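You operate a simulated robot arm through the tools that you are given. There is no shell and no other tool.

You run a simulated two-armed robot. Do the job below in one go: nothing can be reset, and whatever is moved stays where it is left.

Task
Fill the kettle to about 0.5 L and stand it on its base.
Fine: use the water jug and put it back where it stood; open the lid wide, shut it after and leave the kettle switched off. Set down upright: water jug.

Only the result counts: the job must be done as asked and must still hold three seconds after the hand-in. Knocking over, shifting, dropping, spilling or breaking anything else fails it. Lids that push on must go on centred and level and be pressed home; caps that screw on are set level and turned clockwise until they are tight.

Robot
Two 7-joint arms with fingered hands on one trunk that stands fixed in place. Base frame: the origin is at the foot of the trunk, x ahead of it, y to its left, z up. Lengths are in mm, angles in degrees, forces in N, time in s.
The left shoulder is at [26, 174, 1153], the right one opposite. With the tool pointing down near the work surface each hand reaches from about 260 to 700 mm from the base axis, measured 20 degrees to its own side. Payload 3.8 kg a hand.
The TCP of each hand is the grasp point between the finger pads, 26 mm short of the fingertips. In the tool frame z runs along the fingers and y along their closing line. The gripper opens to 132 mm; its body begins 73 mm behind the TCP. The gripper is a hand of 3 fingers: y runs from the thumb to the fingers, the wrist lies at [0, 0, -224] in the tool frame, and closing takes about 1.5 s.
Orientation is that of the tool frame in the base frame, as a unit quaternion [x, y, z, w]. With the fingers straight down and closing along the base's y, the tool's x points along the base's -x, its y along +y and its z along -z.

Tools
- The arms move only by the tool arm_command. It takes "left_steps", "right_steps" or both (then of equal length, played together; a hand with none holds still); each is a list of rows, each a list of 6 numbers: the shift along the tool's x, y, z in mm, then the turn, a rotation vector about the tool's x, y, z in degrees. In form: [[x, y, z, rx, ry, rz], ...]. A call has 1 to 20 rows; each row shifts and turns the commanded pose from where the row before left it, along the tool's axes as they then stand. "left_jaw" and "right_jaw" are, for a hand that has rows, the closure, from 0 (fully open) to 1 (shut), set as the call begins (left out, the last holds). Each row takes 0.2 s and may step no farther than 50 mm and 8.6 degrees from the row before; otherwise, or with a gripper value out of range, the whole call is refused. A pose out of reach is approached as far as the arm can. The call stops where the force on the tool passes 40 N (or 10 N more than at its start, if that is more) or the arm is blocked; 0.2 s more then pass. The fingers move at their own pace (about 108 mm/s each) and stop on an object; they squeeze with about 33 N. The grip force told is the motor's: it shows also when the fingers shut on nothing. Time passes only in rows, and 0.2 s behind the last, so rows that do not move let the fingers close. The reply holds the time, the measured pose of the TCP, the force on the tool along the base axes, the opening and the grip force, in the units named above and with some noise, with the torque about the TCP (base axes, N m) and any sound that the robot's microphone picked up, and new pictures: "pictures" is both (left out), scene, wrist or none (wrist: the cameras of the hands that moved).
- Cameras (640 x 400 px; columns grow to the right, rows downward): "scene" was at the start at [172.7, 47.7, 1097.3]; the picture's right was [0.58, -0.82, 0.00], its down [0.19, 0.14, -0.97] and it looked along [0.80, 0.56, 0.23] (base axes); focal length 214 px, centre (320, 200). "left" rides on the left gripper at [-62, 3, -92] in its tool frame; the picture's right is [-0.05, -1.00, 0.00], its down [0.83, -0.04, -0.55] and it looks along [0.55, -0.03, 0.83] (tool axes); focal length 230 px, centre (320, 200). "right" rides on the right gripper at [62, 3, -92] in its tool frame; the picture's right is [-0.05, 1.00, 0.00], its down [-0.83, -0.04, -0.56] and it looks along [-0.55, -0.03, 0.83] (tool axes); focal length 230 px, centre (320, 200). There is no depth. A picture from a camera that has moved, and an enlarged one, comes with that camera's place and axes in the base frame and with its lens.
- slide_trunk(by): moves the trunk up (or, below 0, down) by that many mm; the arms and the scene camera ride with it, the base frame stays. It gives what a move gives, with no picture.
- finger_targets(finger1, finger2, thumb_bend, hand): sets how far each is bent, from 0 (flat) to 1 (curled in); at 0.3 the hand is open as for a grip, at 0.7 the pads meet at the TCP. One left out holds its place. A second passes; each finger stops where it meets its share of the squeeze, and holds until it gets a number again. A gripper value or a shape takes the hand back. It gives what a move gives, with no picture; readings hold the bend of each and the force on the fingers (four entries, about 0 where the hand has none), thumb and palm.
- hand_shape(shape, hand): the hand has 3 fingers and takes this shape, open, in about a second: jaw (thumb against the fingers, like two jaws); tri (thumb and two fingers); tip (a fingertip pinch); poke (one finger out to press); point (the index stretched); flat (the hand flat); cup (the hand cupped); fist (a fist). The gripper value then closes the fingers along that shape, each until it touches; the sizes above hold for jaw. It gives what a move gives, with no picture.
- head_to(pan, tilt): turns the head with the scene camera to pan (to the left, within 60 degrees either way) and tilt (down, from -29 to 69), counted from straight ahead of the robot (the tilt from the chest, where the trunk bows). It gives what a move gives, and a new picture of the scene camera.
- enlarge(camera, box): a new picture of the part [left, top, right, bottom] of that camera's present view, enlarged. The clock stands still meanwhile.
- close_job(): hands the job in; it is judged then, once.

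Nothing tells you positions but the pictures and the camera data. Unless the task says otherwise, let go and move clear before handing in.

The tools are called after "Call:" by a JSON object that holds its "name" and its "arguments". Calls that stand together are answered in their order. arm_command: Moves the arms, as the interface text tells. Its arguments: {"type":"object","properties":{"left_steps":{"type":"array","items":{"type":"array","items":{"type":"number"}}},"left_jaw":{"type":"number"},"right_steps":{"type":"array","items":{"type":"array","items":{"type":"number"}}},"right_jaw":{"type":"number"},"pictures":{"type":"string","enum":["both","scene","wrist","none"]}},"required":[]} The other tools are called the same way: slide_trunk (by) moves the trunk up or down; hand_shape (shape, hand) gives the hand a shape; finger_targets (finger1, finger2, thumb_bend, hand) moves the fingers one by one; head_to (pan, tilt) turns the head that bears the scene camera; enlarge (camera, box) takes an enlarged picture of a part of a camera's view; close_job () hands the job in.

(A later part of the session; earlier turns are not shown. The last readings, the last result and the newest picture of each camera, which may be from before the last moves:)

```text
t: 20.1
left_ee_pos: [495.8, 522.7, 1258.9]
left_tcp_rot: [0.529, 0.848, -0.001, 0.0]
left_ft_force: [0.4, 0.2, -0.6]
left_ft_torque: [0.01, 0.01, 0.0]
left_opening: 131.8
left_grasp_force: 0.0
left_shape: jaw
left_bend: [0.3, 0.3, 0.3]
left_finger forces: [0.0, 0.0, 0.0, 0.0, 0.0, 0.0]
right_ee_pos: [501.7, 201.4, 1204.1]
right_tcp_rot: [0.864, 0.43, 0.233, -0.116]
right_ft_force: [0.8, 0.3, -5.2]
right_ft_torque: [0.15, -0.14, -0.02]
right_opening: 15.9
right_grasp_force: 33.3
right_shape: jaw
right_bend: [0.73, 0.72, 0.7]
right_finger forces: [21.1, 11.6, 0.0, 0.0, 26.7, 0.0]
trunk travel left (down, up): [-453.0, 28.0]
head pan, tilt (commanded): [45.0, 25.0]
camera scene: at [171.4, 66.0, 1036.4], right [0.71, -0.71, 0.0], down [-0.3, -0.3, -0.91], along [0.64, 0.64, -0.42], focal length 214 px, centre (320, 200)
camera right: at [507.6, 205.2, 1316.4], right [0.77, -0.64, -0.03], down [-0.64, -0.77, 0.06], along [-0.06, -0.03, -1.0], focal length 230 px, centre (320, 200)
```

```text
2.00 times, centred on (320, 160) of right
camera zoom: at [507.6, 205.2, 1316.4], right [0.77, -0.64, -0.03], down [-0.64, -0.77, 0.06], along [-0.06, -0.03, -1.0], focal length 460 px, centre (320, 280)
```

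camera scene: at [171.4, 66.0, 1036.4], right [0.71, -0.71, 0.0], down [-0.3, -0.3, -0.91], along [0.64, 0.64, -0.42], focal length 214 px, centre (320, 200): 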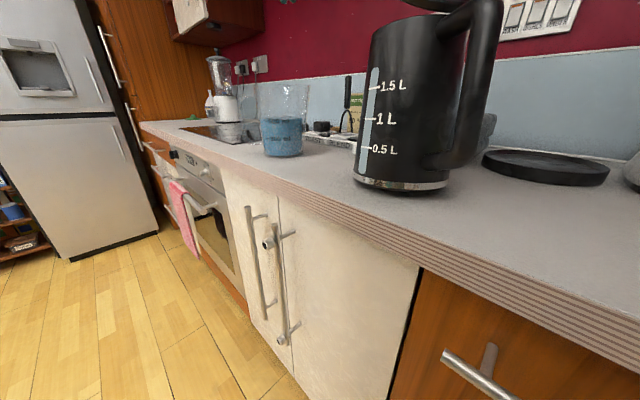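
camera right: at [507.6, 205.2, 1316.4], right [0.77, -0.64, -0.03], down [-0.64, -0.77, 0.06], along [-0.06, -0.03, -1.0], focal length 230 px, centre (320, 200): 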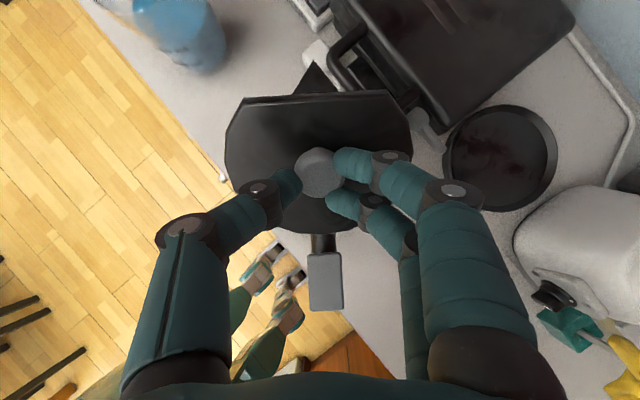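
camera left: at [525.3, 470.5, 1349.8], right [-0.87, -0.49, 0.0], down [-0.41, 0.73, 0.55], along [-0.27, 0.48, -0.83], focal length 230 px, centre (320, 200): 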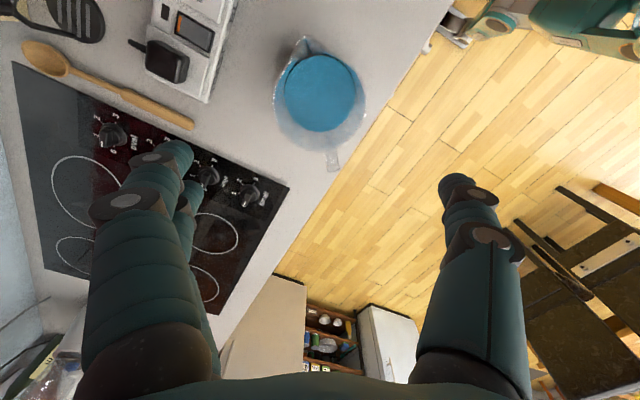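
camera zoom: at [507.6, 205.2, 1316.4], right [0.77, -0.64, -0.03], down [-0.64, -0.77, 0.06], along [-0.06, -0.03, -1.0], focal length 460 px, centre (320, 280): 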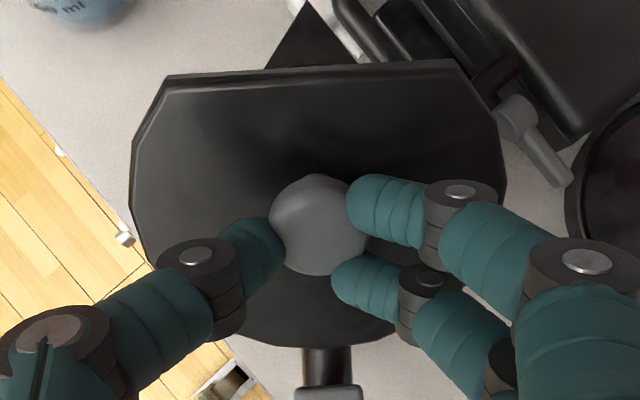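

The kettle's handle side has lifted slightly: the tight pinch keeps the knob from pivoting, so the kettle was tilting. I will reverse the last moves to set it flat again.

Call:
{"name": "arm_command", "arguments": {"right_steps": [[2.9, 0, 5.7, 0, 0, 0], [2.9, 0, 5.7, 0, 0, 0], [2, 0, 6.1, 0, 0, 0], [2, 0, 6.1, 0, 0, 0]], "pictures": "scene"}}

Call:
{"name": "enlarge", "arguments": {"camera": "scene", "box": [340, 0, 540, 200]}}

```text
t: 21.1
left_ee_pos: [494.5, 520.8, 1259.8]
left_tcp_rot: [0.53, 0.848, 0.001, 0.0]
left_ft_force: [0.0, 0.8, 0.1]
left_ft_torque: [-0.02, -0.02, -0.01]
left_opening: 131.7
left_grasp_force: 0.1
left_shape: jaw
left_bend: [0.3, 0.3, 0.3]
left_finger forces: [0.0, 0.0, 0.1, 0.0, 0.0, 0.0]
right_ee_pos: [512.5, 217.2, 1189.9]
right_tcp_rot: [0.865, 0.43, 0.234, -0.115]
right_ft_force: [-1.3, -1.6, 0.9]
right_ft_torque: [-0.08, 0.18, 0.04]
right_opening: 16.4
right_grasp_force: 33.4
right_shape: jaw
right_bend: [0.72, 0.73, 0.7]
right_finger forces: [15.9, 21.9, 0.0, 0.0, 28.8, 0.0]
trunk travel left (down, up): [-453.0, 28.0]
head pan, tilt (commanded): [45.0, 25.0]
camera scene: at [170.8, 65.8, 1036.6], right [0.71, -0.71, 0.0], down [-0.3, -0.3, -0.91], along [0.64, 0.64, -0.42], focal length 214 px, centre (320, 200)
```

scene: 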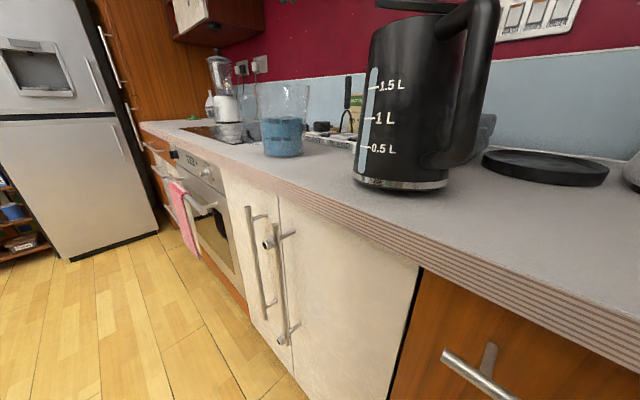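

```text
2.00 times, centred on (440, 100) of scene
camera zoom: at [170.8, 65.8, 1036.6], right [0.71, -0.71, 0.0], down [-0.3, -0.3, -0.91], along [0.64, 0.64, -0.42], focal length 429 px, centre (80, 400)
```

zoom: 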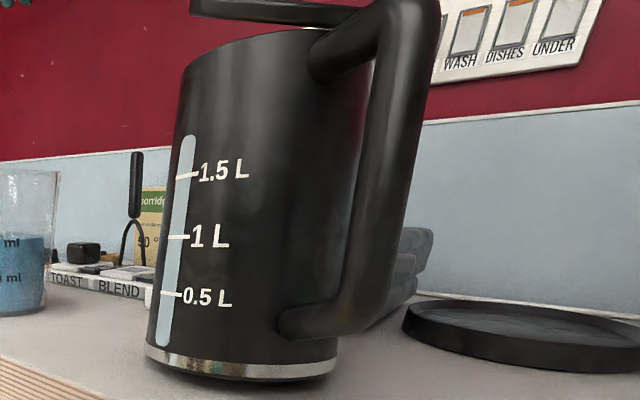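

The kettle still looks slightly tilted in the grip, so I will lower a bit further along the same path.

Call:
{"name": "arm_command", "arguments": {"right_steps": [[0.8, 0, 6.4, 0, 0, 0], [0.8, 0, 6.4, 0, 0, 0]], "pictures": "wrist"}}

Call:
{"name": "enlarge", "arguments": {"camera": "scene", "box": [340, 0, 540, 200]}}

```text
t: 21.7
left_ee_pos: [493.1, 523.2, 1259.3]
left_tcp_rot: [0.53, 0.848, 0.001, 0.001]
left_ft_force: [0.4, -0.6, 0.2]
left_ft_torque: [0.02, 0.01, 0.0]
left_opening: 132.1
left_grasp_force: 0.1
left_shape: jaw
left_bend: [0.3, 0.3, 0.3]
left_finger forces: [0.0, 0.0, 0.0, 0.0, 0.0, 0.0]
right_ee_pos: [518.5, 224.9, 1181.2]
right_tcp_rot: [0.865, 0.43, 0.233, -0.116]
right_ft_force: [-3.3, -1.6, 3.1]
right_ft_torque: [-0.22, 0.24, -0.05]
right_opening: 16.5
right_grasp_force: 33.3
right_shape: jaw
right_bend: [0.72, 0.74, 0.7]
right_finger forces: [14.9, 30.6, 0.1, 0.0, 29.3, 0.0]
trunk travel left (down, up): [-453.0, 28.0]
head pan, tilt (commanded): [45.0, 25.0]
camera right: at [523.7, 227.0, 1292.0], right [0.77, -0.64, -0.03], down [-0.64, -0.77, 0.06], along [-0.06, -0.03, -1.0], focal length 230 px, centre (320, 200)
```

right: 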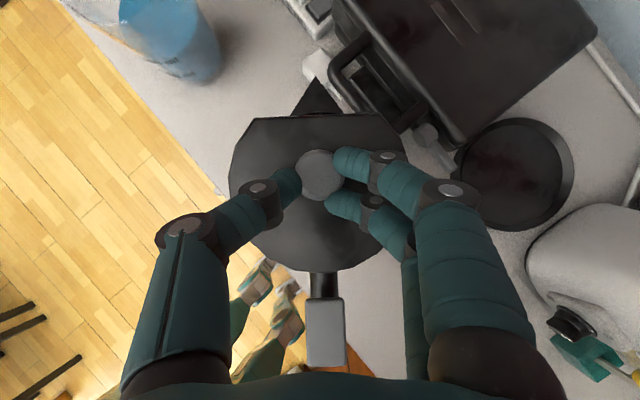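

```text
2.00 times, centred on (440, 100) of scene
camera zoom: at [170.6, 65.6, 1036.6], right [0.71, -0.71, 0.0], down [-0.3, -0.3, -0.91], along [0.64, 0.64, -0.42], focal length 429 px, centre (80, 400)
```

zoom: 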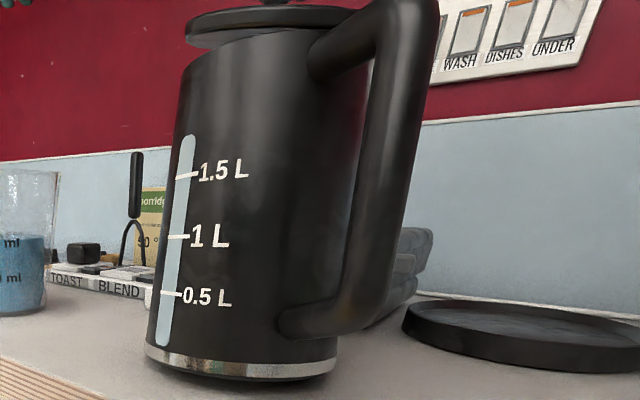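

The paddle looks closer to the camera than before, so the handle side is still raised. I will keep lowering in small steps while watching.

Call:
{"name": "arm_command", "arguments": {"right_steps": [[-1.5, 0, 6.2, 0, 0, 0], [-1.5, 0, 6.2, 0, 0, 0]], "pictures": "both"}}

Call:
{"name": "enlarge", "arguments": {"camera": "scene", "box": [340, 0, 540, 200]}}

```text
t: 22.3
left_ee_pos: [495.0, 522.6, 1258.4]
left_tcp_rot: [0.53, 0.848, 0.001, 0.001]
left_ft_force: [0.3, -1.1, -1.1]
left_ft_torque: [0.02, 0.0, -0.03]
left_opening: 132.0
left_grasp_force: 0.0
left_shape: jaw
left_bend: [0.3, 0.3, 0.3]
left_finger forces: [0.0, 0.0, 0.1, 0.1, 0.0, 0.1]
right_ee_pos: [519.8, 226.2, 1167.4]
right_tcp_rot: [0.865, 0.429, 0.233, -0.116]
right_ft_force: [-1.1, -2.7, -0.3]
right_ft_torque: [-0.26, 0.0, -0.05]
right_opening: 16.1
right_grasp_force: 32.6
right_shape: jaw
right_bend: [0.72, 0.74, 0.7]
right_finger forces: [18.1, 27.8, 0.0, 0.1, 25.2, 0.0]
trunk travel left (down, up): [-453.0, 28.0]
head pan, tilt (commanded): [45.0, 25.0]
camera scene: at [170.9, 65.7, 1036.4], right [0.71, -0.71, 0.0], down [-0.3, -0.3, -0.91], along [0.64, 0.64, -0.42], focal length 214 px, centre (320, 200)
camera right: at [526.4, 229.9, 1278.3], right [0.77, -0.64, -0.03], down [-0.64, -0.77, 0.06], along [-0.06, -0.03, -1.0], focal length 230 px, centre (320, 200)
```

scene: 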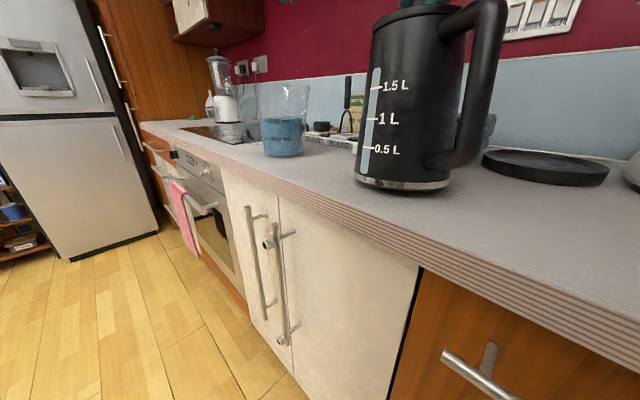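
right: 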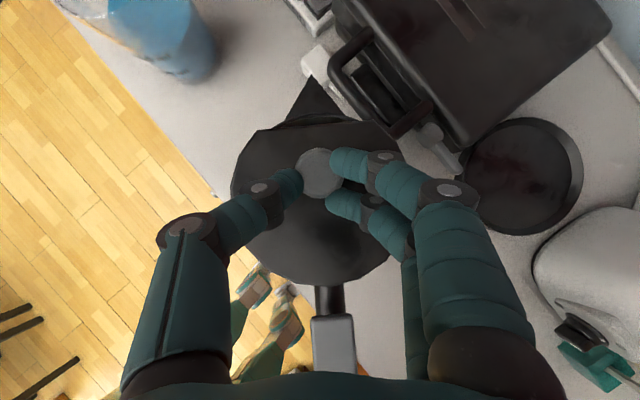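

```text
2.00 times, centred on (440, 100) of scene
camera zoom: at [170.9, 65.7, 1036.4], right [0.71, -0.71, 0.0], down [-0.3, -0.3, -0.91], along [0.64, 0.64, -0.42], focal length 429 px, centre (80, 400)
```

zoom: 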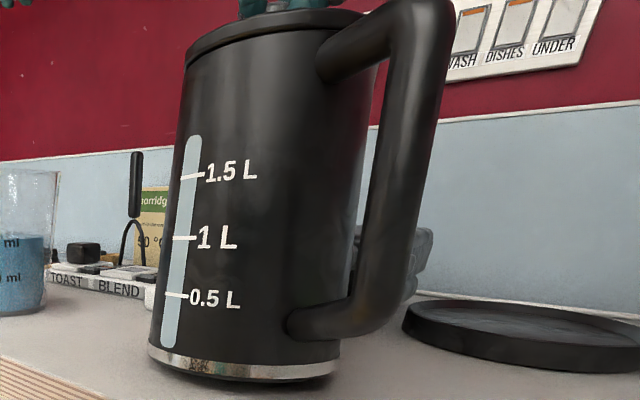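

The lid has closed again but the whole kettle is leaning; I will keep lowering to let it stand flat.

Call:
{"name": "arm_command", "arguments": {"right_steps": [[-1.5, 0, 4.3, 0, 0, 0], [-1.5, 0, 4.3, 0, 0, 0]], "pictures": "both"}}

Call:
{"name": "enlarge", "arguments": {"camera": "scene", "box": [340, 0, 540, 200]}}

```text
t: 22.9
left_ee_pos: [491.6, 521.2, 1262.3]
left_tcp_rot: [0.53, 0.848, 0.003, 0.001]
left_ft_force: [0.1, -0.4, -0.8]
left_ft_torque: [0.0, 0.0, 0.01]
left_opening: 132.1
left_grasp_force: 0.1
left_shape: jaw
left_bend: [0.3, 0.3, 0.3]
left_finger forces: [0.1, 0.0, 0.0, 0.1, 0.1, 0.1]
right_ee_pos: [519.8, 226.9, 1163.6]
right_tcp_rot: [0.863, 0.43, 0.238, -0.116]
right_ft_force: [-4.0, -5.3, 16.6]
right_ft_torque: [-0.19, -0.2, -0.04]
right_opening: 16.0
right_grasp_force: 33.0
right_shape: jaw
right_bend: [0.72, 0.74, 0.7]
right_finger forces: [19.0, 25.9, 0.0, 0.1, 28.8, 0.1]
trunk travel left (down, up): [-453.0, 28.0]
head pan, tilt (commanded): [45.0, 25.0]
camera scene: at [169.6, 64.8, 1037.4], right [0.71, -0.71, 0.0], down [-0.3, -0.3, -0.91], along [0.64, 0.64, -0.42], focal length 214 px, centre (320, 200)
camera right: at [524.9, 230.4, 1274.9], right [0.77, -0.64, -0.02], down [-0.64, -0.77, 0.05], along [-0.05, -0.03, -1.0], focal length 230 px, centre (320, 200)
```

scene: 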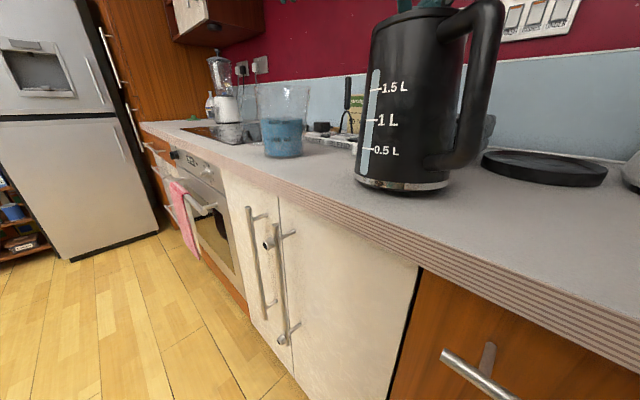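
right: 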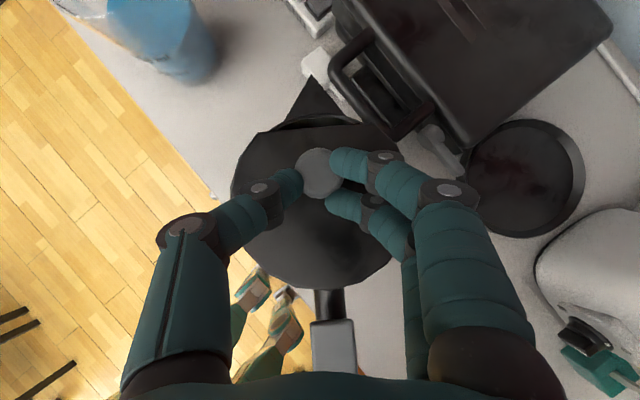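

```text
2.00 times, centred on (440, 100) of scene
camera zoom: at [169.6, 64.8, 1037.4], right [0.71, -0.71, 0.0], down [-0.3, -0.3, -0.91], along [0.64, 0.64, -0.42], focal length 429 px, centre (80, 400)
```

zoom: 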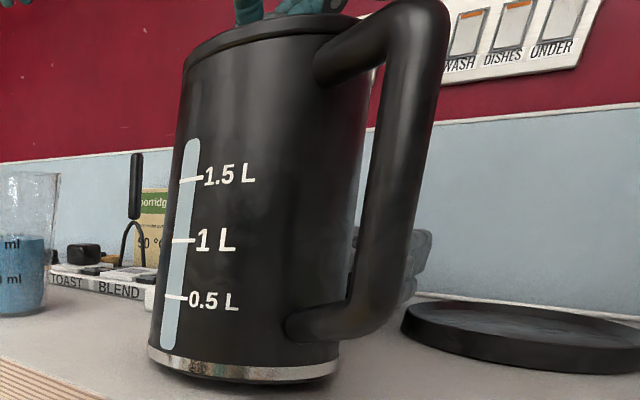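

The kettle now seems flat on the counter (16 N reaction) with lid shut, shifted by about a centimetre. I will release the knob and look again.

Call:
{"name": "arm_command", "arguments": {"right_steps": [[0, 0, 0, 0, 0, 0], [0, 0, 0, 0, 0, 0], [0, 0, 0, 0, 0, 0], [0, 0, 0, 0, 0, 0], [5, 0, -8.7, 0, 0, 0], [5, 0, -8.7, 0, 0, 0], [5, 0, -8.7, 0, 0, 0], [5, 0, -8.7, 0, 0, 0]], "right_jaw": 0.6, "pictures": "both"}}

Call:
{"name": "enlarge", "arguments": {"camera": "scene", "box": [340, 0, 540, 200]}}

Call:
{"name": "enlarge", "arguments": {"camera": "right", "box": [220, 60, 420, 320]}}

```text
t: 24.7
left_ee_pos: [493.9, 522.7, 1259.9]
left_tcp_rot: [0.53, 0.848, 0.0, 0.0]
left_ft_force: [-0.4, -0.3, -0.2]
left_ft_torque: [0.0, 0.01, -0.02]
left_opening: 132.1
left_grasp_force: 0.0
left_shape: jaw
left_bend: [0.3, 0.3, 0.3]
left_finger forces: [0.0, 0.0, 0.0, 0.0, 0.0, 0.1]
right_ee_pos: [520.0, 227.1, 1198.4]
right_tcp_rot: [0.864, 0.43, 0.234, -0.117]
right_ft_force: [0.0, -0.8, 0.2]
right_ft_torque: [0.01, 0.03, 0.03]
right_opening: 52.0
right_grasp_force: 0.0
right_shape: jaw
right_bend: [0.73, 0.73, 0.7]
right_finger forces: [0.0, 0.1, 0.1, 0.0, 0.0, 0.0]
trunk travel left (down, up): [-453.0, 28.0]
head pan, tilt (commanded): [45.0, 25.0]
camera scene: at [170.9, 66.0, 1036.5], right [0.71, -0.71, 0.0], down [-0.3, -0.3, -0.91], along [0.64, 0.64, -0.42], focal length 214 px, centre (320, 200)
camera right: at [527.3, 232.0, 1310.0], right [0.77, -0.64, -0.03], down [-0.64, -0.77, 0.06], along [-0.06, -0.03, -1.0], focal length 230 px, centre (320, 200)
```

scene: 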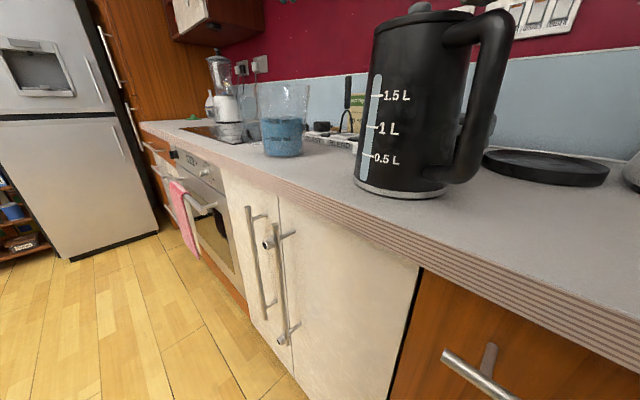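
right: 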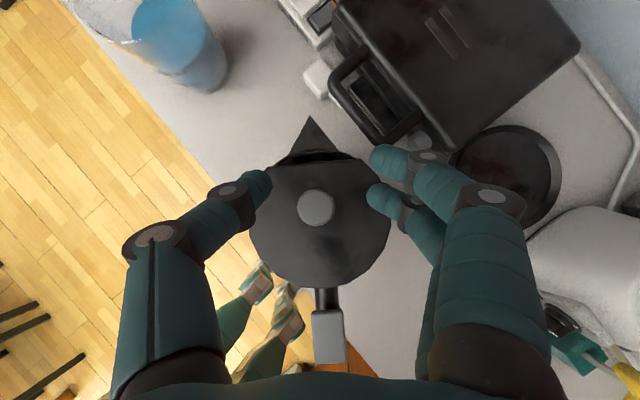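

```text
2.00 times, centred on (440, 100) of scene
camera zoom: at [170.9, 66.0, 1036.5], right [0.71, -0.71, 0.0], down [-0.3, -0.3, -0.91], along [0.64, 0.64, -0.42], focal length 429 px, centre (80, 400)
```

zoom: 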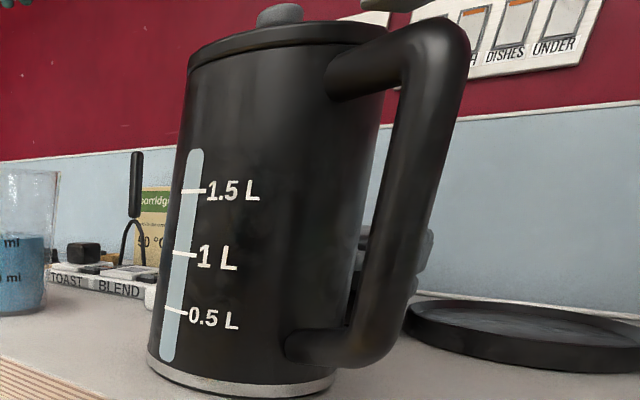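

```text
1.54 times, centred on (320, 190) of right
camera zoom: at [527.3, 232.0, 1310.0], right [0.77, -0.64, -0.03], down [-0.64, -0.77, 0.06], along [-0.06, -0.03, -1.0], focal length 354 px, centre (320, 215)
```

zoom: 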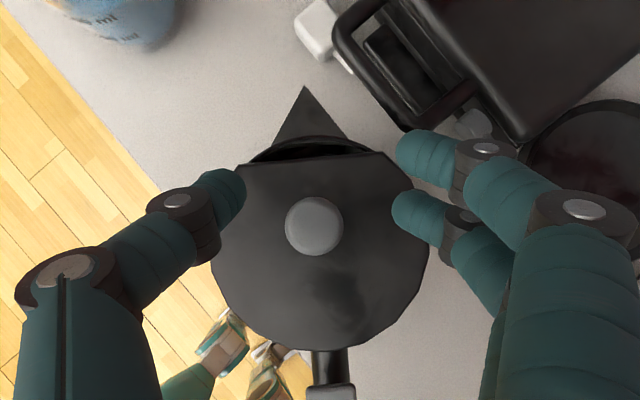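

The kettle stands flat again, now about [507, 216] with its knob at about [512, 224]; lid is shut. I will re-approach the knob and this time grip it lightly so it can pivot.

Call:
{"name": "arm_command", "arguments": {"right_steps": [[0, 0, 0, 1.3, 0, -2.25], [-7.7, -2.5, -4.45, 0, 0, 0], [-7.7, -2.5, -4.45, 0, 0, 0], [-7.3, 0, 12.6, 0, 0, 0], [-7.3, 0, 12.6, 0, 0, 0], [-7.3, 0, 12.6, 0, 0, 0]], "right_jaw": 0.6, "pictures": "wrist"}}

Call:
{"name": "enlarge", "arguments": {"camera": "right", "box": [220, 60, 420, 260]}}

```text
t: 26.1
left_ee_pos: [494.9, 522.1, 1257.4]
left_tcp_rot: [0.529, 0.849, 0.001, 0.0]
left_ft_force: [0.5, 0.5, -0.9]
left_ft_torque: [-0.01, 0.03, -0.02]
left_opening: 131.9
left_grasp_force: 0.0
left_shape: jaw
left_bend: [0.3, 0.3, 0.3]
left_finger forces: [0.1, 0.1, 0.0, 0.1, 0.1, 0.0]
right_ee_pos: [506.2, 216.9, 1154.5]
right_tcp_rot: [0.855, 0.45, 0.231, -0.12]
right_ft_force: [-0.2, 0.9, 0.0]
right_ft_torque: [-0.01, 0.0, 0.01]
right_opening: 52.0
right_grasp_force: 0.1
right_shape: jaw
right_bend: [0.73, 0.73, 0.7]
right_finger forces: [0.1, 0.1, 0.0, 0.0, 0.0, 0.0]
trunk travel left (down, up): [-453.0, 28.0]
head pan, tilt (commanded): [45.0, 25.0]
camera right: at [513.1, 220.5, 1265.8], right [0.8, -0.6, -0.03], down [-0.6, -0.8, 0.06], along [-0.06, -0.03, -1.0], focal length 230 px, centre (320, 200)
```

right: 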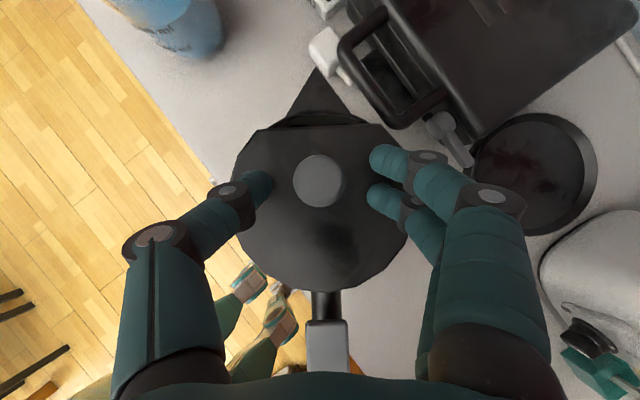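

```text
2.00 times, centred on (320, 160) of right
camera zoom: at [513.1, 220.5, 1265.8], right [0.8, -0.6, -0.03], down [-0.6, -0.8, 0.06], along [-0.06, -0.03, -1.0], focal length 460 px, centre (320, 280)
```

zoom: 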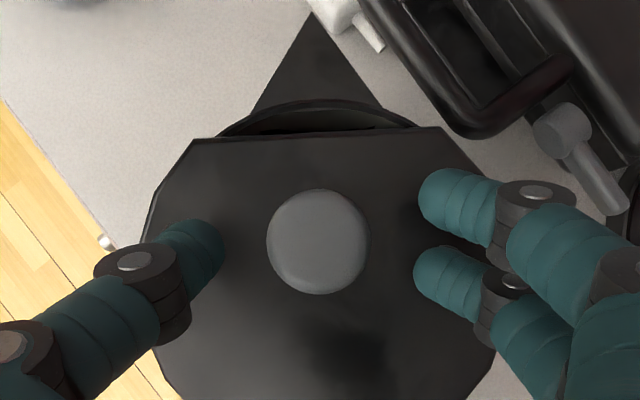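

Placement is the same as before. I will close to just-touching and read the force.

Call:
{"name": "arm_command", "arguments": {"right_steps": [[0, 0, 0, 0, 0, 0], [0, 0, 0, 0, 0, 0], [0, 0, 0, 0, 0, 0], [0, 0, 0, 0, 0, 0]], "right_jaw": 0.87, "pictures": "none"}}

```text
t: 27.1
left_ee_pos: [493.9, 522.8, 1259.5]
left_tcp_rot: [0.53, 0.848, 0.001, 0.0]
left_ft_force: [-1.2, 0.2, -0.3]
left_ft_torque: [0.0, 0.02, -0.01]
left_opening: 131.7
left_grasp_force: 0.1
left_shape: jaw
left_bend: [0.3, 0.3, 0.3]
left_finger forces: [0.1, 0.0, 0.0, 0.0, 0.1, 0.1]
right_ee_pos: [506.2, 216.3, 1153.9]
right_tcp_rot: [0.855, 0.448, 0.231, -0.12]
right_ft_force: [-1.8, 0.4, 0.6]
right_ft_torque: [0.04, 0.04, 0.08]
right_opening: 18.6
right_grasp_force: 0.0
right_shape: jaw
right_bend: [0.72, 0.72, 0.7]
right_finger forces: [0.7, 0.2, 0.1, 0.0, 3.0, 0.0]
trunk travel left (down, up): [-453.0, 28.0]
head pan, tilt (commanded): [45.0, 25.0]
```

Call:
{"name": "arm_command", "arguments": {"right_steps": [[0, 0, 0, 0, 0, 0], [0, 0, 0, 0, 0, 0]], "right_jaw": 0.885, "pictures": "none"}}

```text
t: 27.7
left_ee_pos: [495.4, 522.5, 1259.1]
left_tcp_rot: [0.53, 0.848, 0.0, 0.001]
left_ft_force: [0.5, -0.3, 0.2]
left_ft_torque: [0.02, 0.05, 0.01]
left_opening: 131.8
left_grasp_force: 0.0
left_shape: jaw
left_bend: [0.3, 0.3, 0.3]
left_finger forces: [0.1, 0.1, 0.0, 0.0, 0.0, 0.1]
right_ee_pos: [506.5, 216.4, 1153.7]
right_tcp_rot: [0.855, 0.45, 0.23, -0.121]
right_ft_force: [0.2, 2.0, -1.3]
right_ft_torque: [0.14, 0.15, -0.02]
right_opening: 16.5
right_grasp_force: 32.9
right_shape: jaw
right_bend: [0.72, 0.72, 0.7]
right_finger forces: [16.2, 13.2, 0.0, 0.1, 29.9, 0.0]
trunk travel left (down, up): [-453.0, 28.0]
head pan, tilt (commanded): [45.0, 25.0]
```

Contact starts near closure 0.87 and reaches full force by 0.885. I will hold lightly (0.876) and open along the arc while pitching the hand with the lid.

Call:
{"name": "arm_command", "arguments": {"right_steps": [[0, 0, 0, 0, 0, 0], [0.17, 0, -7.61, 0, 4, 0], [-0.1, 0, -7.66, 0, 4, 0], [-0.38, 0, -7.7, 0, 4, 0], [-0.65, 0, -7.74, 0, 4, 0]], "right_jaw": 0.876, "pictures": "both"}}

Call:
{"name": "enlarge", "arguments": {"camera": "scene", "box": [340, 0, 540, 200]}}

```text
t: 28.9
left_ee_pos: [494.5, 521.8, 1257.8]
left_tcp_rot: [0.53, 0.848, 0.001, 0.001]
left_ft_force: [0.4, -0.8, -0.7]
left_ft_torque: [0.03, -0.01, -0.03]
left_opening: 131.9
left_grasp_force: 0.0
left_shape: jaw
left_bend: [0.3, 0.3, 0.3]
left_finger forces: [0.0, 0.1, 0.0, 0.1, 0.1, 0.1]
right_ee_pos: [496.1, 201.5, 1178.4]
right_tcp_rot: [0.814, 0.428, 0.347, -0.182]
right_ft_force: [-1.5, -1.0, -2.7]
right_ft_torque: [0.0, 0.02, 0.01]
right_opening: 17.5
right_grasp_force: 0.1
right_shape: jaw
right_bend: [0.72, 0.72, 0.7]
right_finger forces: [0.9, 1.7, 0.0, 0.0, 2.4, 0.0]
trunk travel left (down, up): [-453.0, 28.0]
head pan, tilt (commanded): [45.0, 25.0]
camera scene: at [171.0, 65.9, 1036.5], right [0.71, -0.71, 0.0], down [-0.3, -0.3, -0.91], along [0.64, 0.64, -0.42], focal length 214 px, centre (320, 200)
camera right: at [484.5, 179.2, 1287.5], right [0.8, -0.6, -0.04], down [-0.59, -0.78, -0.22], along [0.1, 0.2, -0.98], focal length 230 px, centre (320, 200)
```

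scene: 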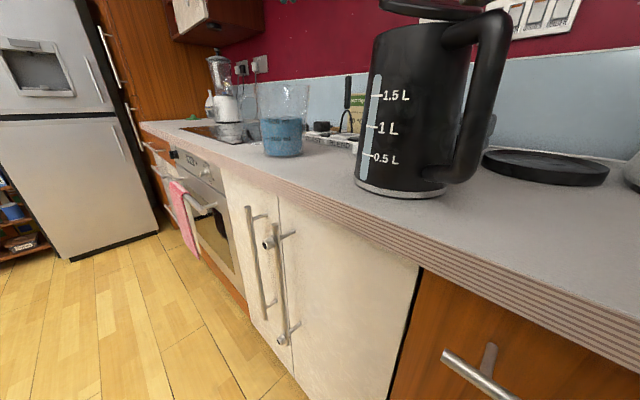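
right: 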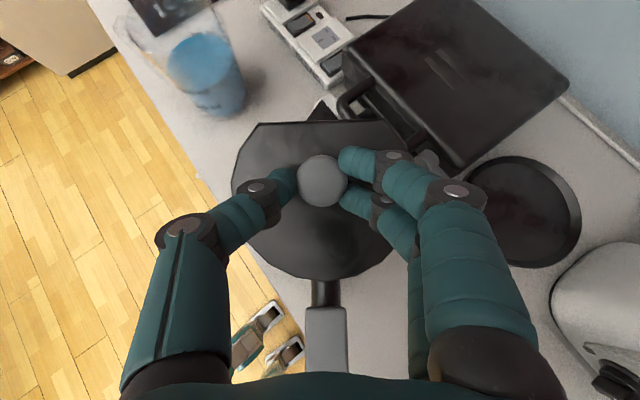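

```text
2.00 times, centred on (440, 100) of scene
camera zoom: at [171.0, 65.9, 1036.5], right [0.71, -0.71, 0.0], down [-0.3, -0.3, -0.91], along [0.64, 0.64, -0.42], focal length 429 px, centre (80, 400)
```

zoom: 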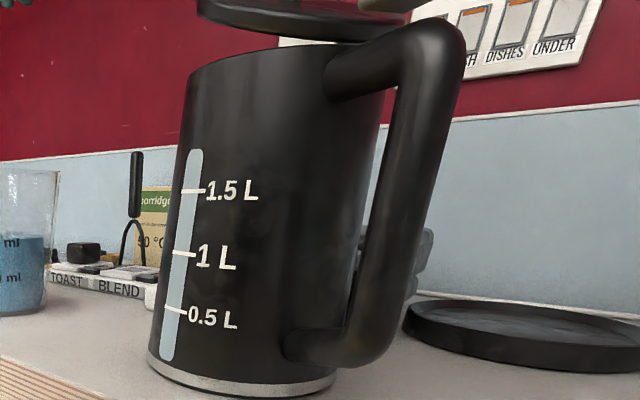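

The lid is opening with only ~2 N and the kettle hasn't moved. I will continue the arc.

Call:
{"name": "arm_command", "arguments": {"right_steps": [[-0.91, 0, -7.75, 0, 4, 0], [-1.19, 0, -7.77, 0, 4, 0], [-1.46, 0, -7.76, 0, 4, 0], [-1.74, 0, -7.77, 0, 4, 0]], "pictures": "both"}}

Call:
{"name": "enlarge", "arguments": {"camera": "scene", "box": [340, 0, 540, 200]}}

```text
t: 29.9
left_ee_pos: [494.8, 522.5, 1258.5]
left_tcp_rot: [0.53, 0.848, 0.001, 0.0]
left_ft_force: [0.8, 0.5, 0.3]
left_ft_torque: [0.03, 0.0, 0.02]
left_opening: 131.8
left_grasp_force: 0.0
left_shape: jaw
left_bend: [0.3, 0.3, 0.3]
left_finger forces: [0.0, 0.0, 0.0, 0.0, 0.0, 0.0]
right_ee_pos: [479.2, 177.8, 1193.1]
right_tcp_rot: [0.758, 0.399, 0.457, -0.24]
right_ft_force: [-1.1, 1.3, -2.2]
right_ft_torque: [0.01, 0.01, 0.01]
right_opening: 17.3
right_grasp_force: 0.0
right_shape: jaw
right_bend: [0.72, 0.72, 0.7]
right_finger forces: [0.7, 1.4, 0.0, 0.0, 2.6, 0.0]
trunk travel left (down, up): [-453.0, 28.0]
head pan, tilt (commanded): [45.0, 25.0]
camera scene: at [171.0, 66.0, 1036.5], right [0.71, -0.71, 0.0], down [-0.3, -0.3, -0.91], along [0.64, 0.64, -0.42], focal length 214 px, centre (320, 200)
camera right: at [452.3, 132.4, 1291.3], right [0.81, -0.59, -0.05], down [-0.53, -0.7, -0.48], along [0.25, 0.41, -0.88], focal length 230 px, centre (320, 200)
```

scene: 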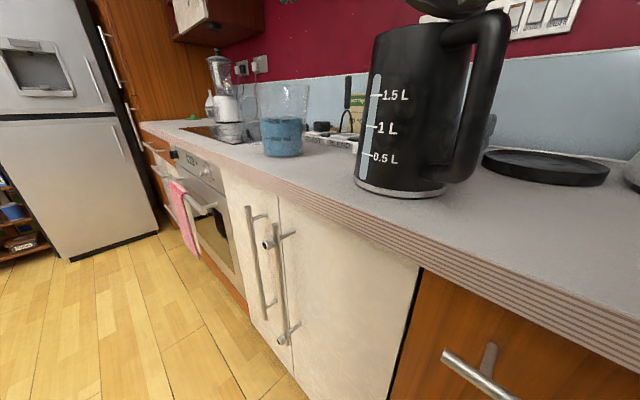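
right: 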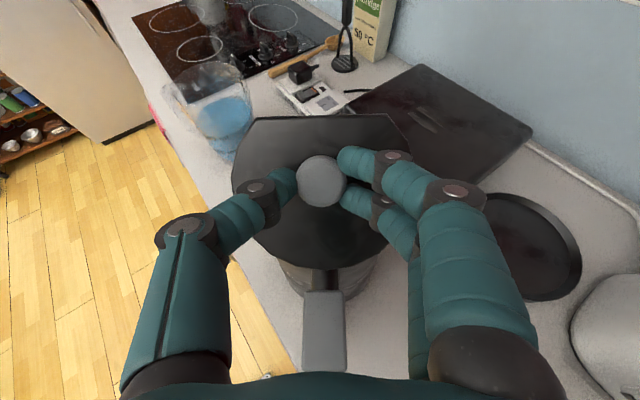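

```text
2.00 times, centred on (440, 100) of scene
camera zoom: at [171.0, 66.0, 1036.5], right [0.71, -0.71, 0.0], down [-0.3, -0.3, -0.91], along [0.64, 0.64, -0.42], focal length 429 px, centre (80, 400)
```

zoom: 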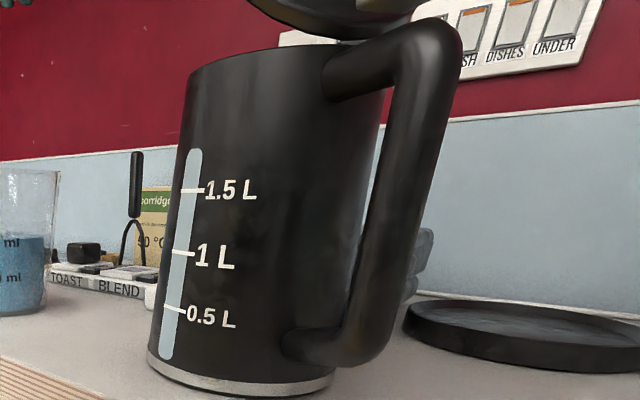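

Going well at about 48° open. Continuing.

Call:
{"name": "arm_command", "arguments": {"right_steps": [[-2.01, 0, -7.74, 0, 4, 0], [-2.28, 0, -7.72, 0, 4, 0], [-2.55, 0, -7.69, 0, 4, 0], [-2.81, 0, -7.63, 0, 4, 0]], "pictures": "both"}}

Call:
{"name": "enlarge", "arguments": {"camera": "right", "box": [200, 80, 440, 360]}}

```text
t: 30.9
left_ee_pos: [493.9, 522.5, 1258.4]
left_tcp_rot: [0.53, 0.848, 0.0, 0.0]
left_ft_force: [-0.2, 0.0, 0.4]
left_ft_torque: [-0.01, 0.01, 0.0]
left_opening: 132.1
left_grasp_force: 0.1
left_shape: jaw
left_bend: [0.3, 0.3, 0.3]
left_finger forces: [0.0, 0.0, 0.0, 0.0, 0.0, 0.0]
right_ee_pos: [462.4, 151.6, 1195.7]
right_tcp_rot: [0.686, 0.361, 0.559, -0.294]
right_ft_force: [-0.7, 0.1, -1.1]
right_ft_torque: [-0.02, 0.03, 0.0]
right_opening: 17.8
right_grasp_force: 0.0
right_shape: jaw
right_bend: [0.72, 0.72, 0.7]
right_finger forces: [0.1, 1.5, 0.0, 0.0, 1.8, 0.0]
trunk travel left (down, up): [-453.0, 28.0]
head pan, tilt (commanded): [45.0, 25.0]
camera scene: at [171.0, 66.0, 1036.5], right [0.71, -0.71, 0.0], down [-0.3, -0.3, -0.91], along [0.64, 0.64, -0.42], focal length 214 px, centre (320, 200)
camera right: at [420.5, 85.3, 1275.8], right [0.82, -0.57, -0.05], down [-0.44, -0.56, -0.7], along [0.37, 0.59, -0.71], focal length 230 px, centre (320, 200)
```

scene: 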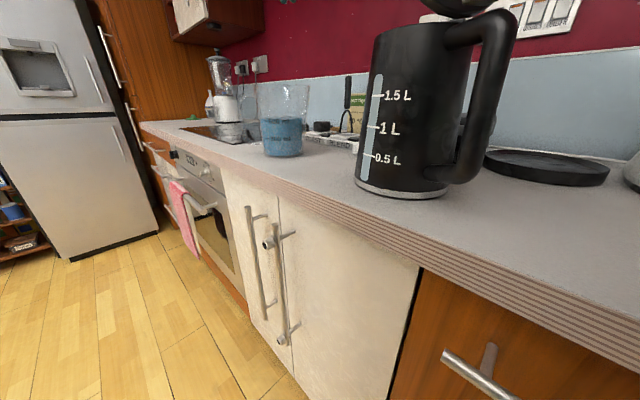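
right: 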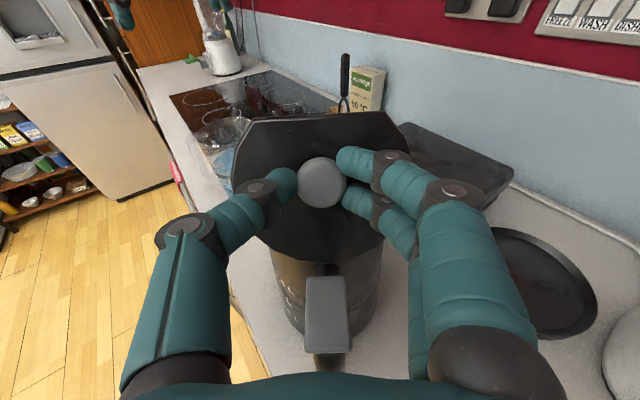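

```text
1.43 times, centred on (320, 220) of right
camera zoom: at [420.5, 85.3, 1275.8], right [0.82, -0.57, -0.05], down [-0.44, -0.56, -0.7], along [0.37, 0.59, -0.71], focal length 329 px, centre (320, 171)
```

zoom: 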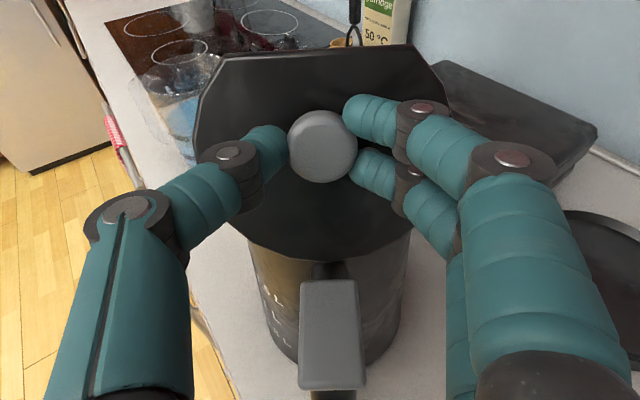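

About 72° open. I will carry on past vertical.

Call:
{"name": "arm_command", "arguments": {"right_steps": [[-3.1, 0, -7.59, 0, 4, 0], [-3.34, 0, -7.52, 0, 4, 0], [-3.63, 0, -7.44, 0, 4, 0]], "pictures": "both"}}

Call:
{"name": "enlarge", "arguments": {"camera": "right", "box": [200, 80, 440, 360]}}

```text
t: 31.7
left_ee_pos: [494.1, 521.9, 1258.7]
left_tcp_rot: [0.529, 0.849, 0.001, 0.001]
left_ft_force: [-0.4, 0.2, -0.9]
left_ft_torque: [0.01, -0.03, -0.03]
left_opening: 131.8
left_grasp_force: 0.0
left_shape: jaw
left_bend: [0.3, 0.3, 0.3]
left_finger forces: [0.0, 0.1, 0.1, 0.0, 0.0, 0.0]
right_ee_pos: [449.5, 132.6, 1189.9]
right_tcp_rot: [0.624, 0.329, 0.628, -0.33]
right_ft_force: [0.0, 0.2, -0.2]
right_ft_torque: [-0.02, 0.0, 0.0]
right_opening: 17.4
right_grasp_force: 0.0
right_shape: jaw
right_bend: [0.72, 0.72, 0.7]
right_finger forces: [0.2, 0.7, 0.0, 0.0, 1.7, 0.1]
trunk travel left (down, up): [-453.0, 28.0]
head pan, tilt (commanded): [45.0, 25.0]
camera scene: at [170.9, 65.9, 1036.5], right [0.71, -0.71, 0.0], down [-0.3, -0.3, -0.91], along [0.64, 0.64, -0.42], focal length 214 px, centre (320, 200)
camera right: at [399.1, 53.8, 1251.3], right [0.82, -0.57, -0.05], down [-0.35, -0.43, -0.83], along [0.45, 0.7, -0.55], focal length 230 px, centre (320, 200)
```

scene: 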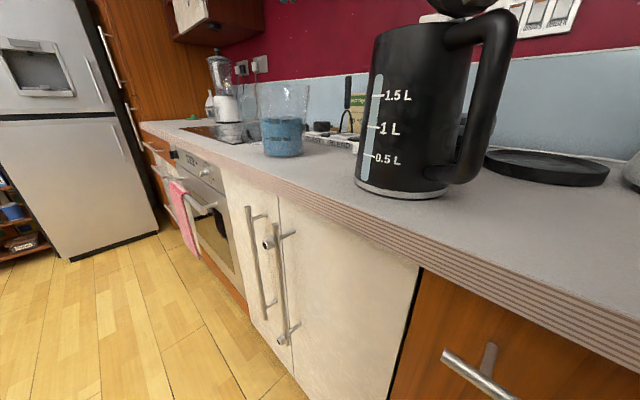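
right: 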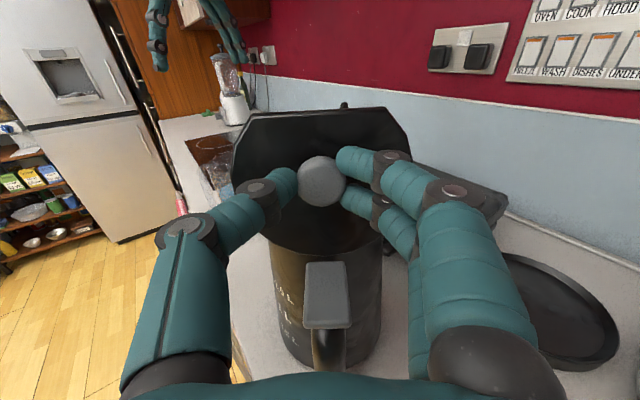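

```text
1.43 times, centred on (320, 220) of right
camera zoom: at [399.1, 53.8, 1251.3], right [0.82, -0.57, -0.05], down [-0.35, -0.43, -0.83], along [0.45, 0.7, -0.55], focal length 329 px, centre (320, 171)
```

zoom: 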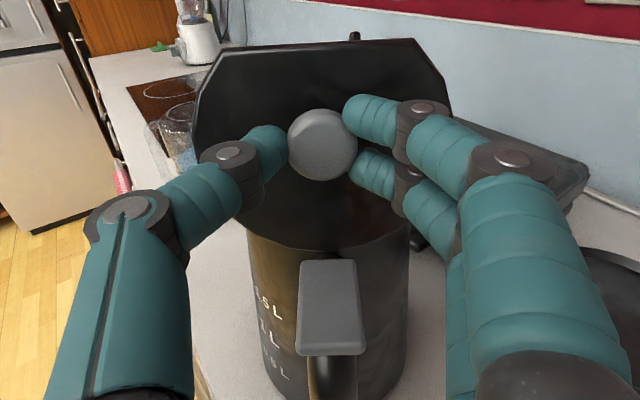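

Lid about 90° open, forces near zero. Two more small steps past vertical.

Call:
{"name": "arm_command", "arguments": {"right_steps": [[-3.88, 0, -7.37, 0, 4, 0], [-4.12, 0, -7.28, 0, 4, 0]], "pictures": "wrist"}}

Call:
{"name": "enlarge", "arguments": {"camera": "right", "box": [200, 80, 440, 360]}}

Call:
{"name": "enlarge", "arguments": {"camera": "scene", "box": [340, 0, 540, 200]}}

```text
t: 32.3
left_ee_pos: [493.8, 522.8, 1257.4]
left_tcp_rot: [0.53, 0.848, 0.001, 0.0]
left_ft_force: [-0.3, -0.4, 0.3]
left_ft_torque: [-0.03, 0.0, 0.0]
left_opening: 131.9
left_grasp_force: 0.1
left_shape: jaw
left_bend: [0.3, 0.3, 0.3]
left_finger forces: [0.0, 0.0, 0.0, 0.1, 0.0, 0.0]
right_ee_pos: [441.4, 119.8, 1180.5]
right_tcp_rot: [0.579, 0.304, 0.67, -0.352]
right_ft_force: [0.7, -0.4, 1.1]
right_ft_torque: [0.02, 0.02, -0.02]
right_opening: 16.6
right_grasp_force: 0.1
right_shape: jaw
right_bend: [0.72, 0.72, 0.7]
right_finger forces: [0.0, 0.0, 0.0, 0.0, 0.1, 0.1]
trunk travel left (down, up): [-453.0, 28.0]
head pan, tilt (commanded): [45.0, 25.0]
camera right: at [386.9, 36.0, 1228.8], right [0.83, -0.56, -0.05], down [-0.28, -0.33, -0.9], along [0.49, 0.76, -0.43], focal length 230 px, centre (320, 200)
```

right: 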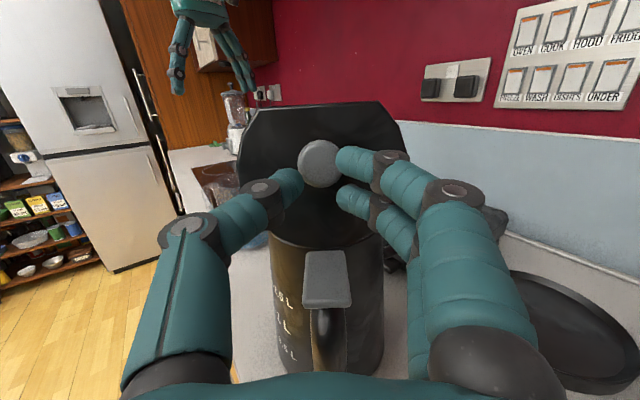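

```text
1.43 times, centred on (320, 220) of right
camera zoom: at [386.9, 36.0, 1228.8], right [0.83, -0.56, -0.05], down [-0.28, -0.33, -0.9], along [0.49, 0.76, -0.43], focal length 329 px, centre (320, 171)
```

zoom: 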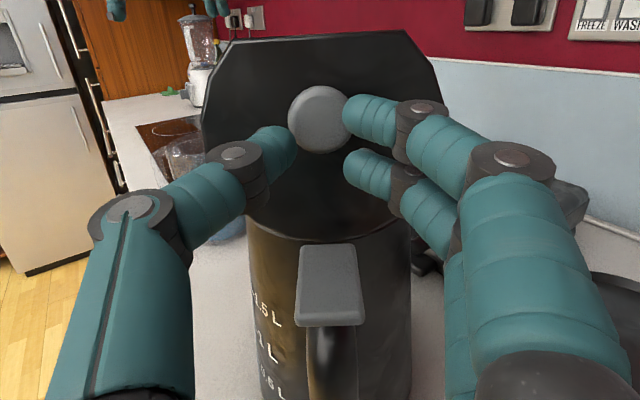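

```text
2.00 times, centred on (440, 100) of scene
camera zoom: at [171.2, 66.0, 1036.4], right [0.71, -0.71, 0.0], down [-0.3, -0.3, -0.91], along [0.64, 0.64, -0.42], focal length 429 px, centre (80, 400)
```

zoom: 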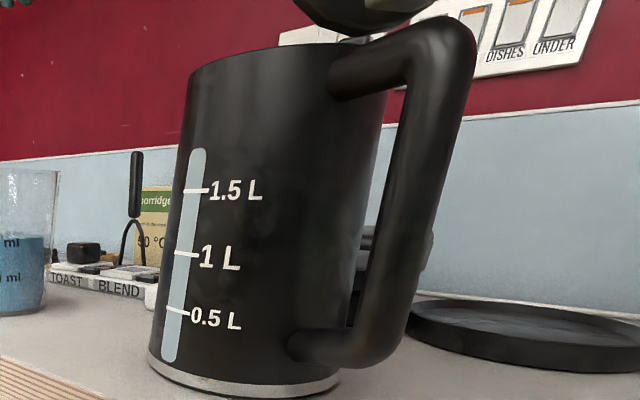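

The fingers have slipped off the knob and the lid seems to stay up by itself. I will back off slightly to check.

Call:
{"name": "arm_command", "arguments": {"right_steps": [[0, 0, -8, 0, 0, 0], [0, 0, -8, 0, 0, 0], [0, 0, 0, 0, 0, 0]], "right_jaw": 0.7, "pictures": "wrist"}}

Call:
{"name": "enlarge", "arguments": {"camera": "right", "box": [200, 80, 440, 360]}}

```text
t: 33.1
left_ee_pos: [494.9, 522.1, 1259.9]
left_tcp_rot: [0.53, 0.848, 0.0, 0.001]
left_ft_force: [-0.7, -0.1, 0.0]
left_ft_torque: [0.02, -0.03, -0.01]
left_opening: 131.8
left_grasp_force: 0.0
left_shape: jaw
left_bend: [0.3, 0.3, 0.3]
left_finger forces: [0.1, 0.1, 0.0, 0.1, 0.0, 0.0]
right_ee_pos: [432.3, 106.4, 1178.9]
right_tcp_rot: [0.58, 0.305, 0.669, -0.351]
right_ft_force: [-0.2, -0.2, -0.6]
right_ft_torque: [0.0, -0.03, -0.02]
right_opening: 39.1
right_grasp_force: 0.1
right_shape: jaw
right_bend: [0.73, 0.73, 0.7]
right_finger forces: [0.0, 0.0, 0.0, 0.0, 0.0, 0.0]
trunk travel left (down, up): [-453.0, 28.0]
head pan, tilt (commanded): [45.0, 25.0]
camera right: at [377.8, 22.8, 1226.8], right [0.83, -0.56, -0.05], down [-0.28, -0.33, -0.9], along [0.49, 0.76, -0.43], focal length 230 px, centre (320, 200)
```

right: 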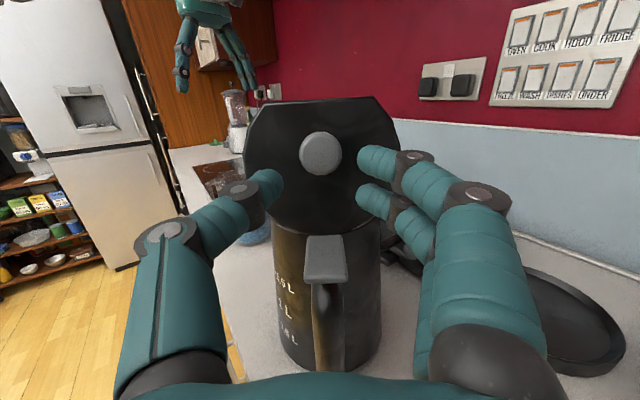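

```text
1.43 times, centred on (320, 220) of right
camera zoom: at [377.8, 22.8, 1226.8], right [0.83, -0.56, -0.05], down [-0.28, -0.33, -0.9], along [0.49, 0.76, -0.43], focal length 329 px, centre (320, 171)
```

zoom: 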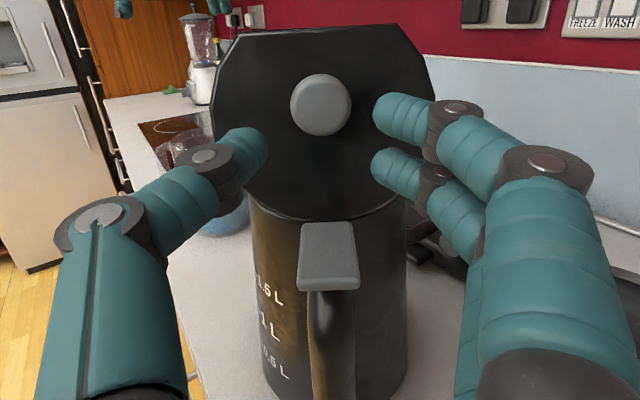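

The lid stays open at about 90° on its own. I will withdraw the right hand, and then test, empty-handed, whether the left arm can reach the pouring pose above the kettle.

Call:
{"name": "arm_command", "arguments": {"right_steps": [[9.1, 0, -29, 0, 0, 0], [9.1, 0, -29, 0, 0, 0], [9.1, 0, -29, 0, 0, 0], [9.1, 0, -29, 0, 0, 0], [5, 10, -29, 0, 0, 0]], "left_steps": [[0, 0, -6, 0, 0, 0], [0, 0, -6, 0, 0, 0], [0, 0, -6, 0, 0, 0], [0, 0, -6, 0, 0, 0], [0, 0, -6, 0, 0, 0]], "pictures": "both"}}

```text
t: 34.3
left_ee_pos: [489.7, 516.9, 1289.0]
left_tcp_rot: [0.529, 0.848, 0.002, -0.001]
left_ft_force: [-0.2, -0.4, 0.7]
left_ft_torque: [0.06, 0.01, -0.04]
left_opening: 132.0
left_grasp_force: 0.0
left_shape: jaw
left_bend: [0.3, 0.3, 0.3]
left_finger forces: [0.1, 0.0, 0.0, 0.0, 0.0, 0.0]
left hand out of reach, approached as far as the arm can: row 5
right_ee_pos: [408.1, -4.1, 1194.1]
right_tcp_rot: [0.577, 0.304, 0.67, -0.355]
right_ft_force: [-0.2, 0.2, -0.5]
right_ft_torque: [0.01, 0.0, 0.02]
right_opening: 39.2
right_grasp_force: 0.0
right_shape: jaw
right_bend: [0.73, 0.73, 0.7]
right_finger forces: [0.1, 0.0, 0.0, 0.0, 0.0, 0.1]
right hand out of reach, approached as far as the arm can: row 3, 4, 5
trunk travel left (down, up): [-453.0, 28.0]
head pan, tilt (commanded): [45.0, 25.0]
camera scene: at [171.3, 64.3, 1036.5], right [0.71, -0.71, 0.0], down [-0.3, -0.3, -0.91], along [0.64, 0.64, -0.42], focal length 214 px, centre (320, 200)
camera right: at [354.2, -88.3, 1241.1], right [0.83, -0.56, -0.05], down [-0.28, -0.33, -0.9], along [0.49, 0.76, -0.43], focal length 230 px, centre (320, 200)
camera left: at [521.3, 464.0, 1381.8], right [-0.87, -0.49, 0.0], down [-0.41, 0.72, 0.56], along [-0.27, 0.49, -0.83], focal length 230 px, centre (320, 200)
```

scene: 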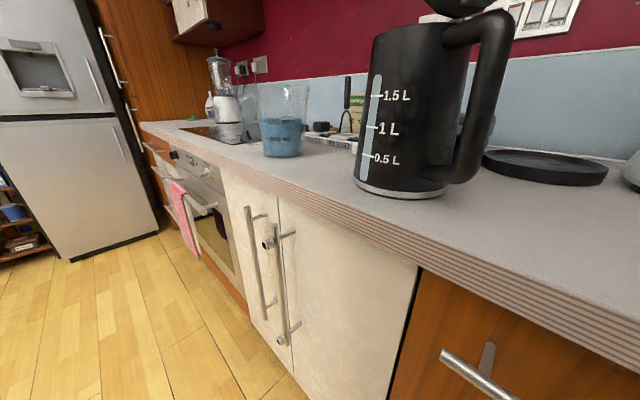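
right: 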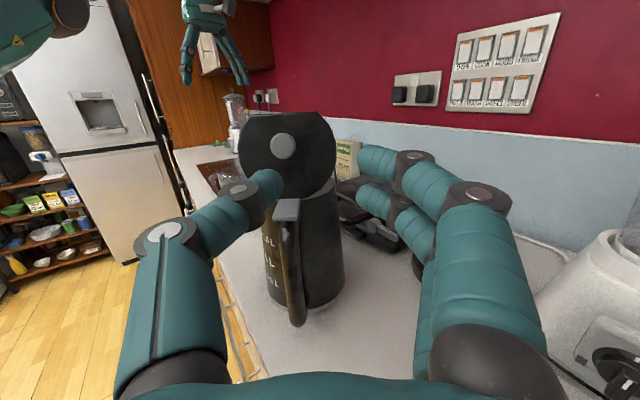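
left: 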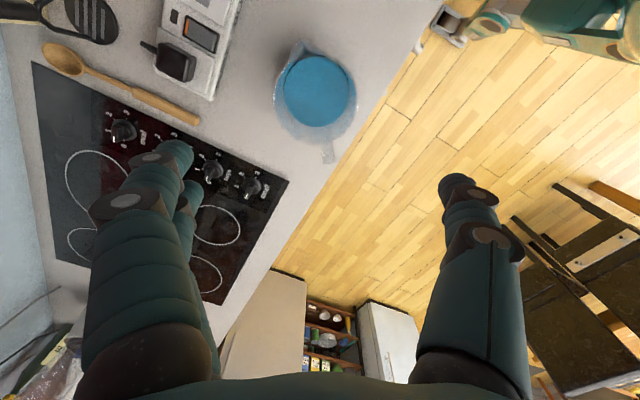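

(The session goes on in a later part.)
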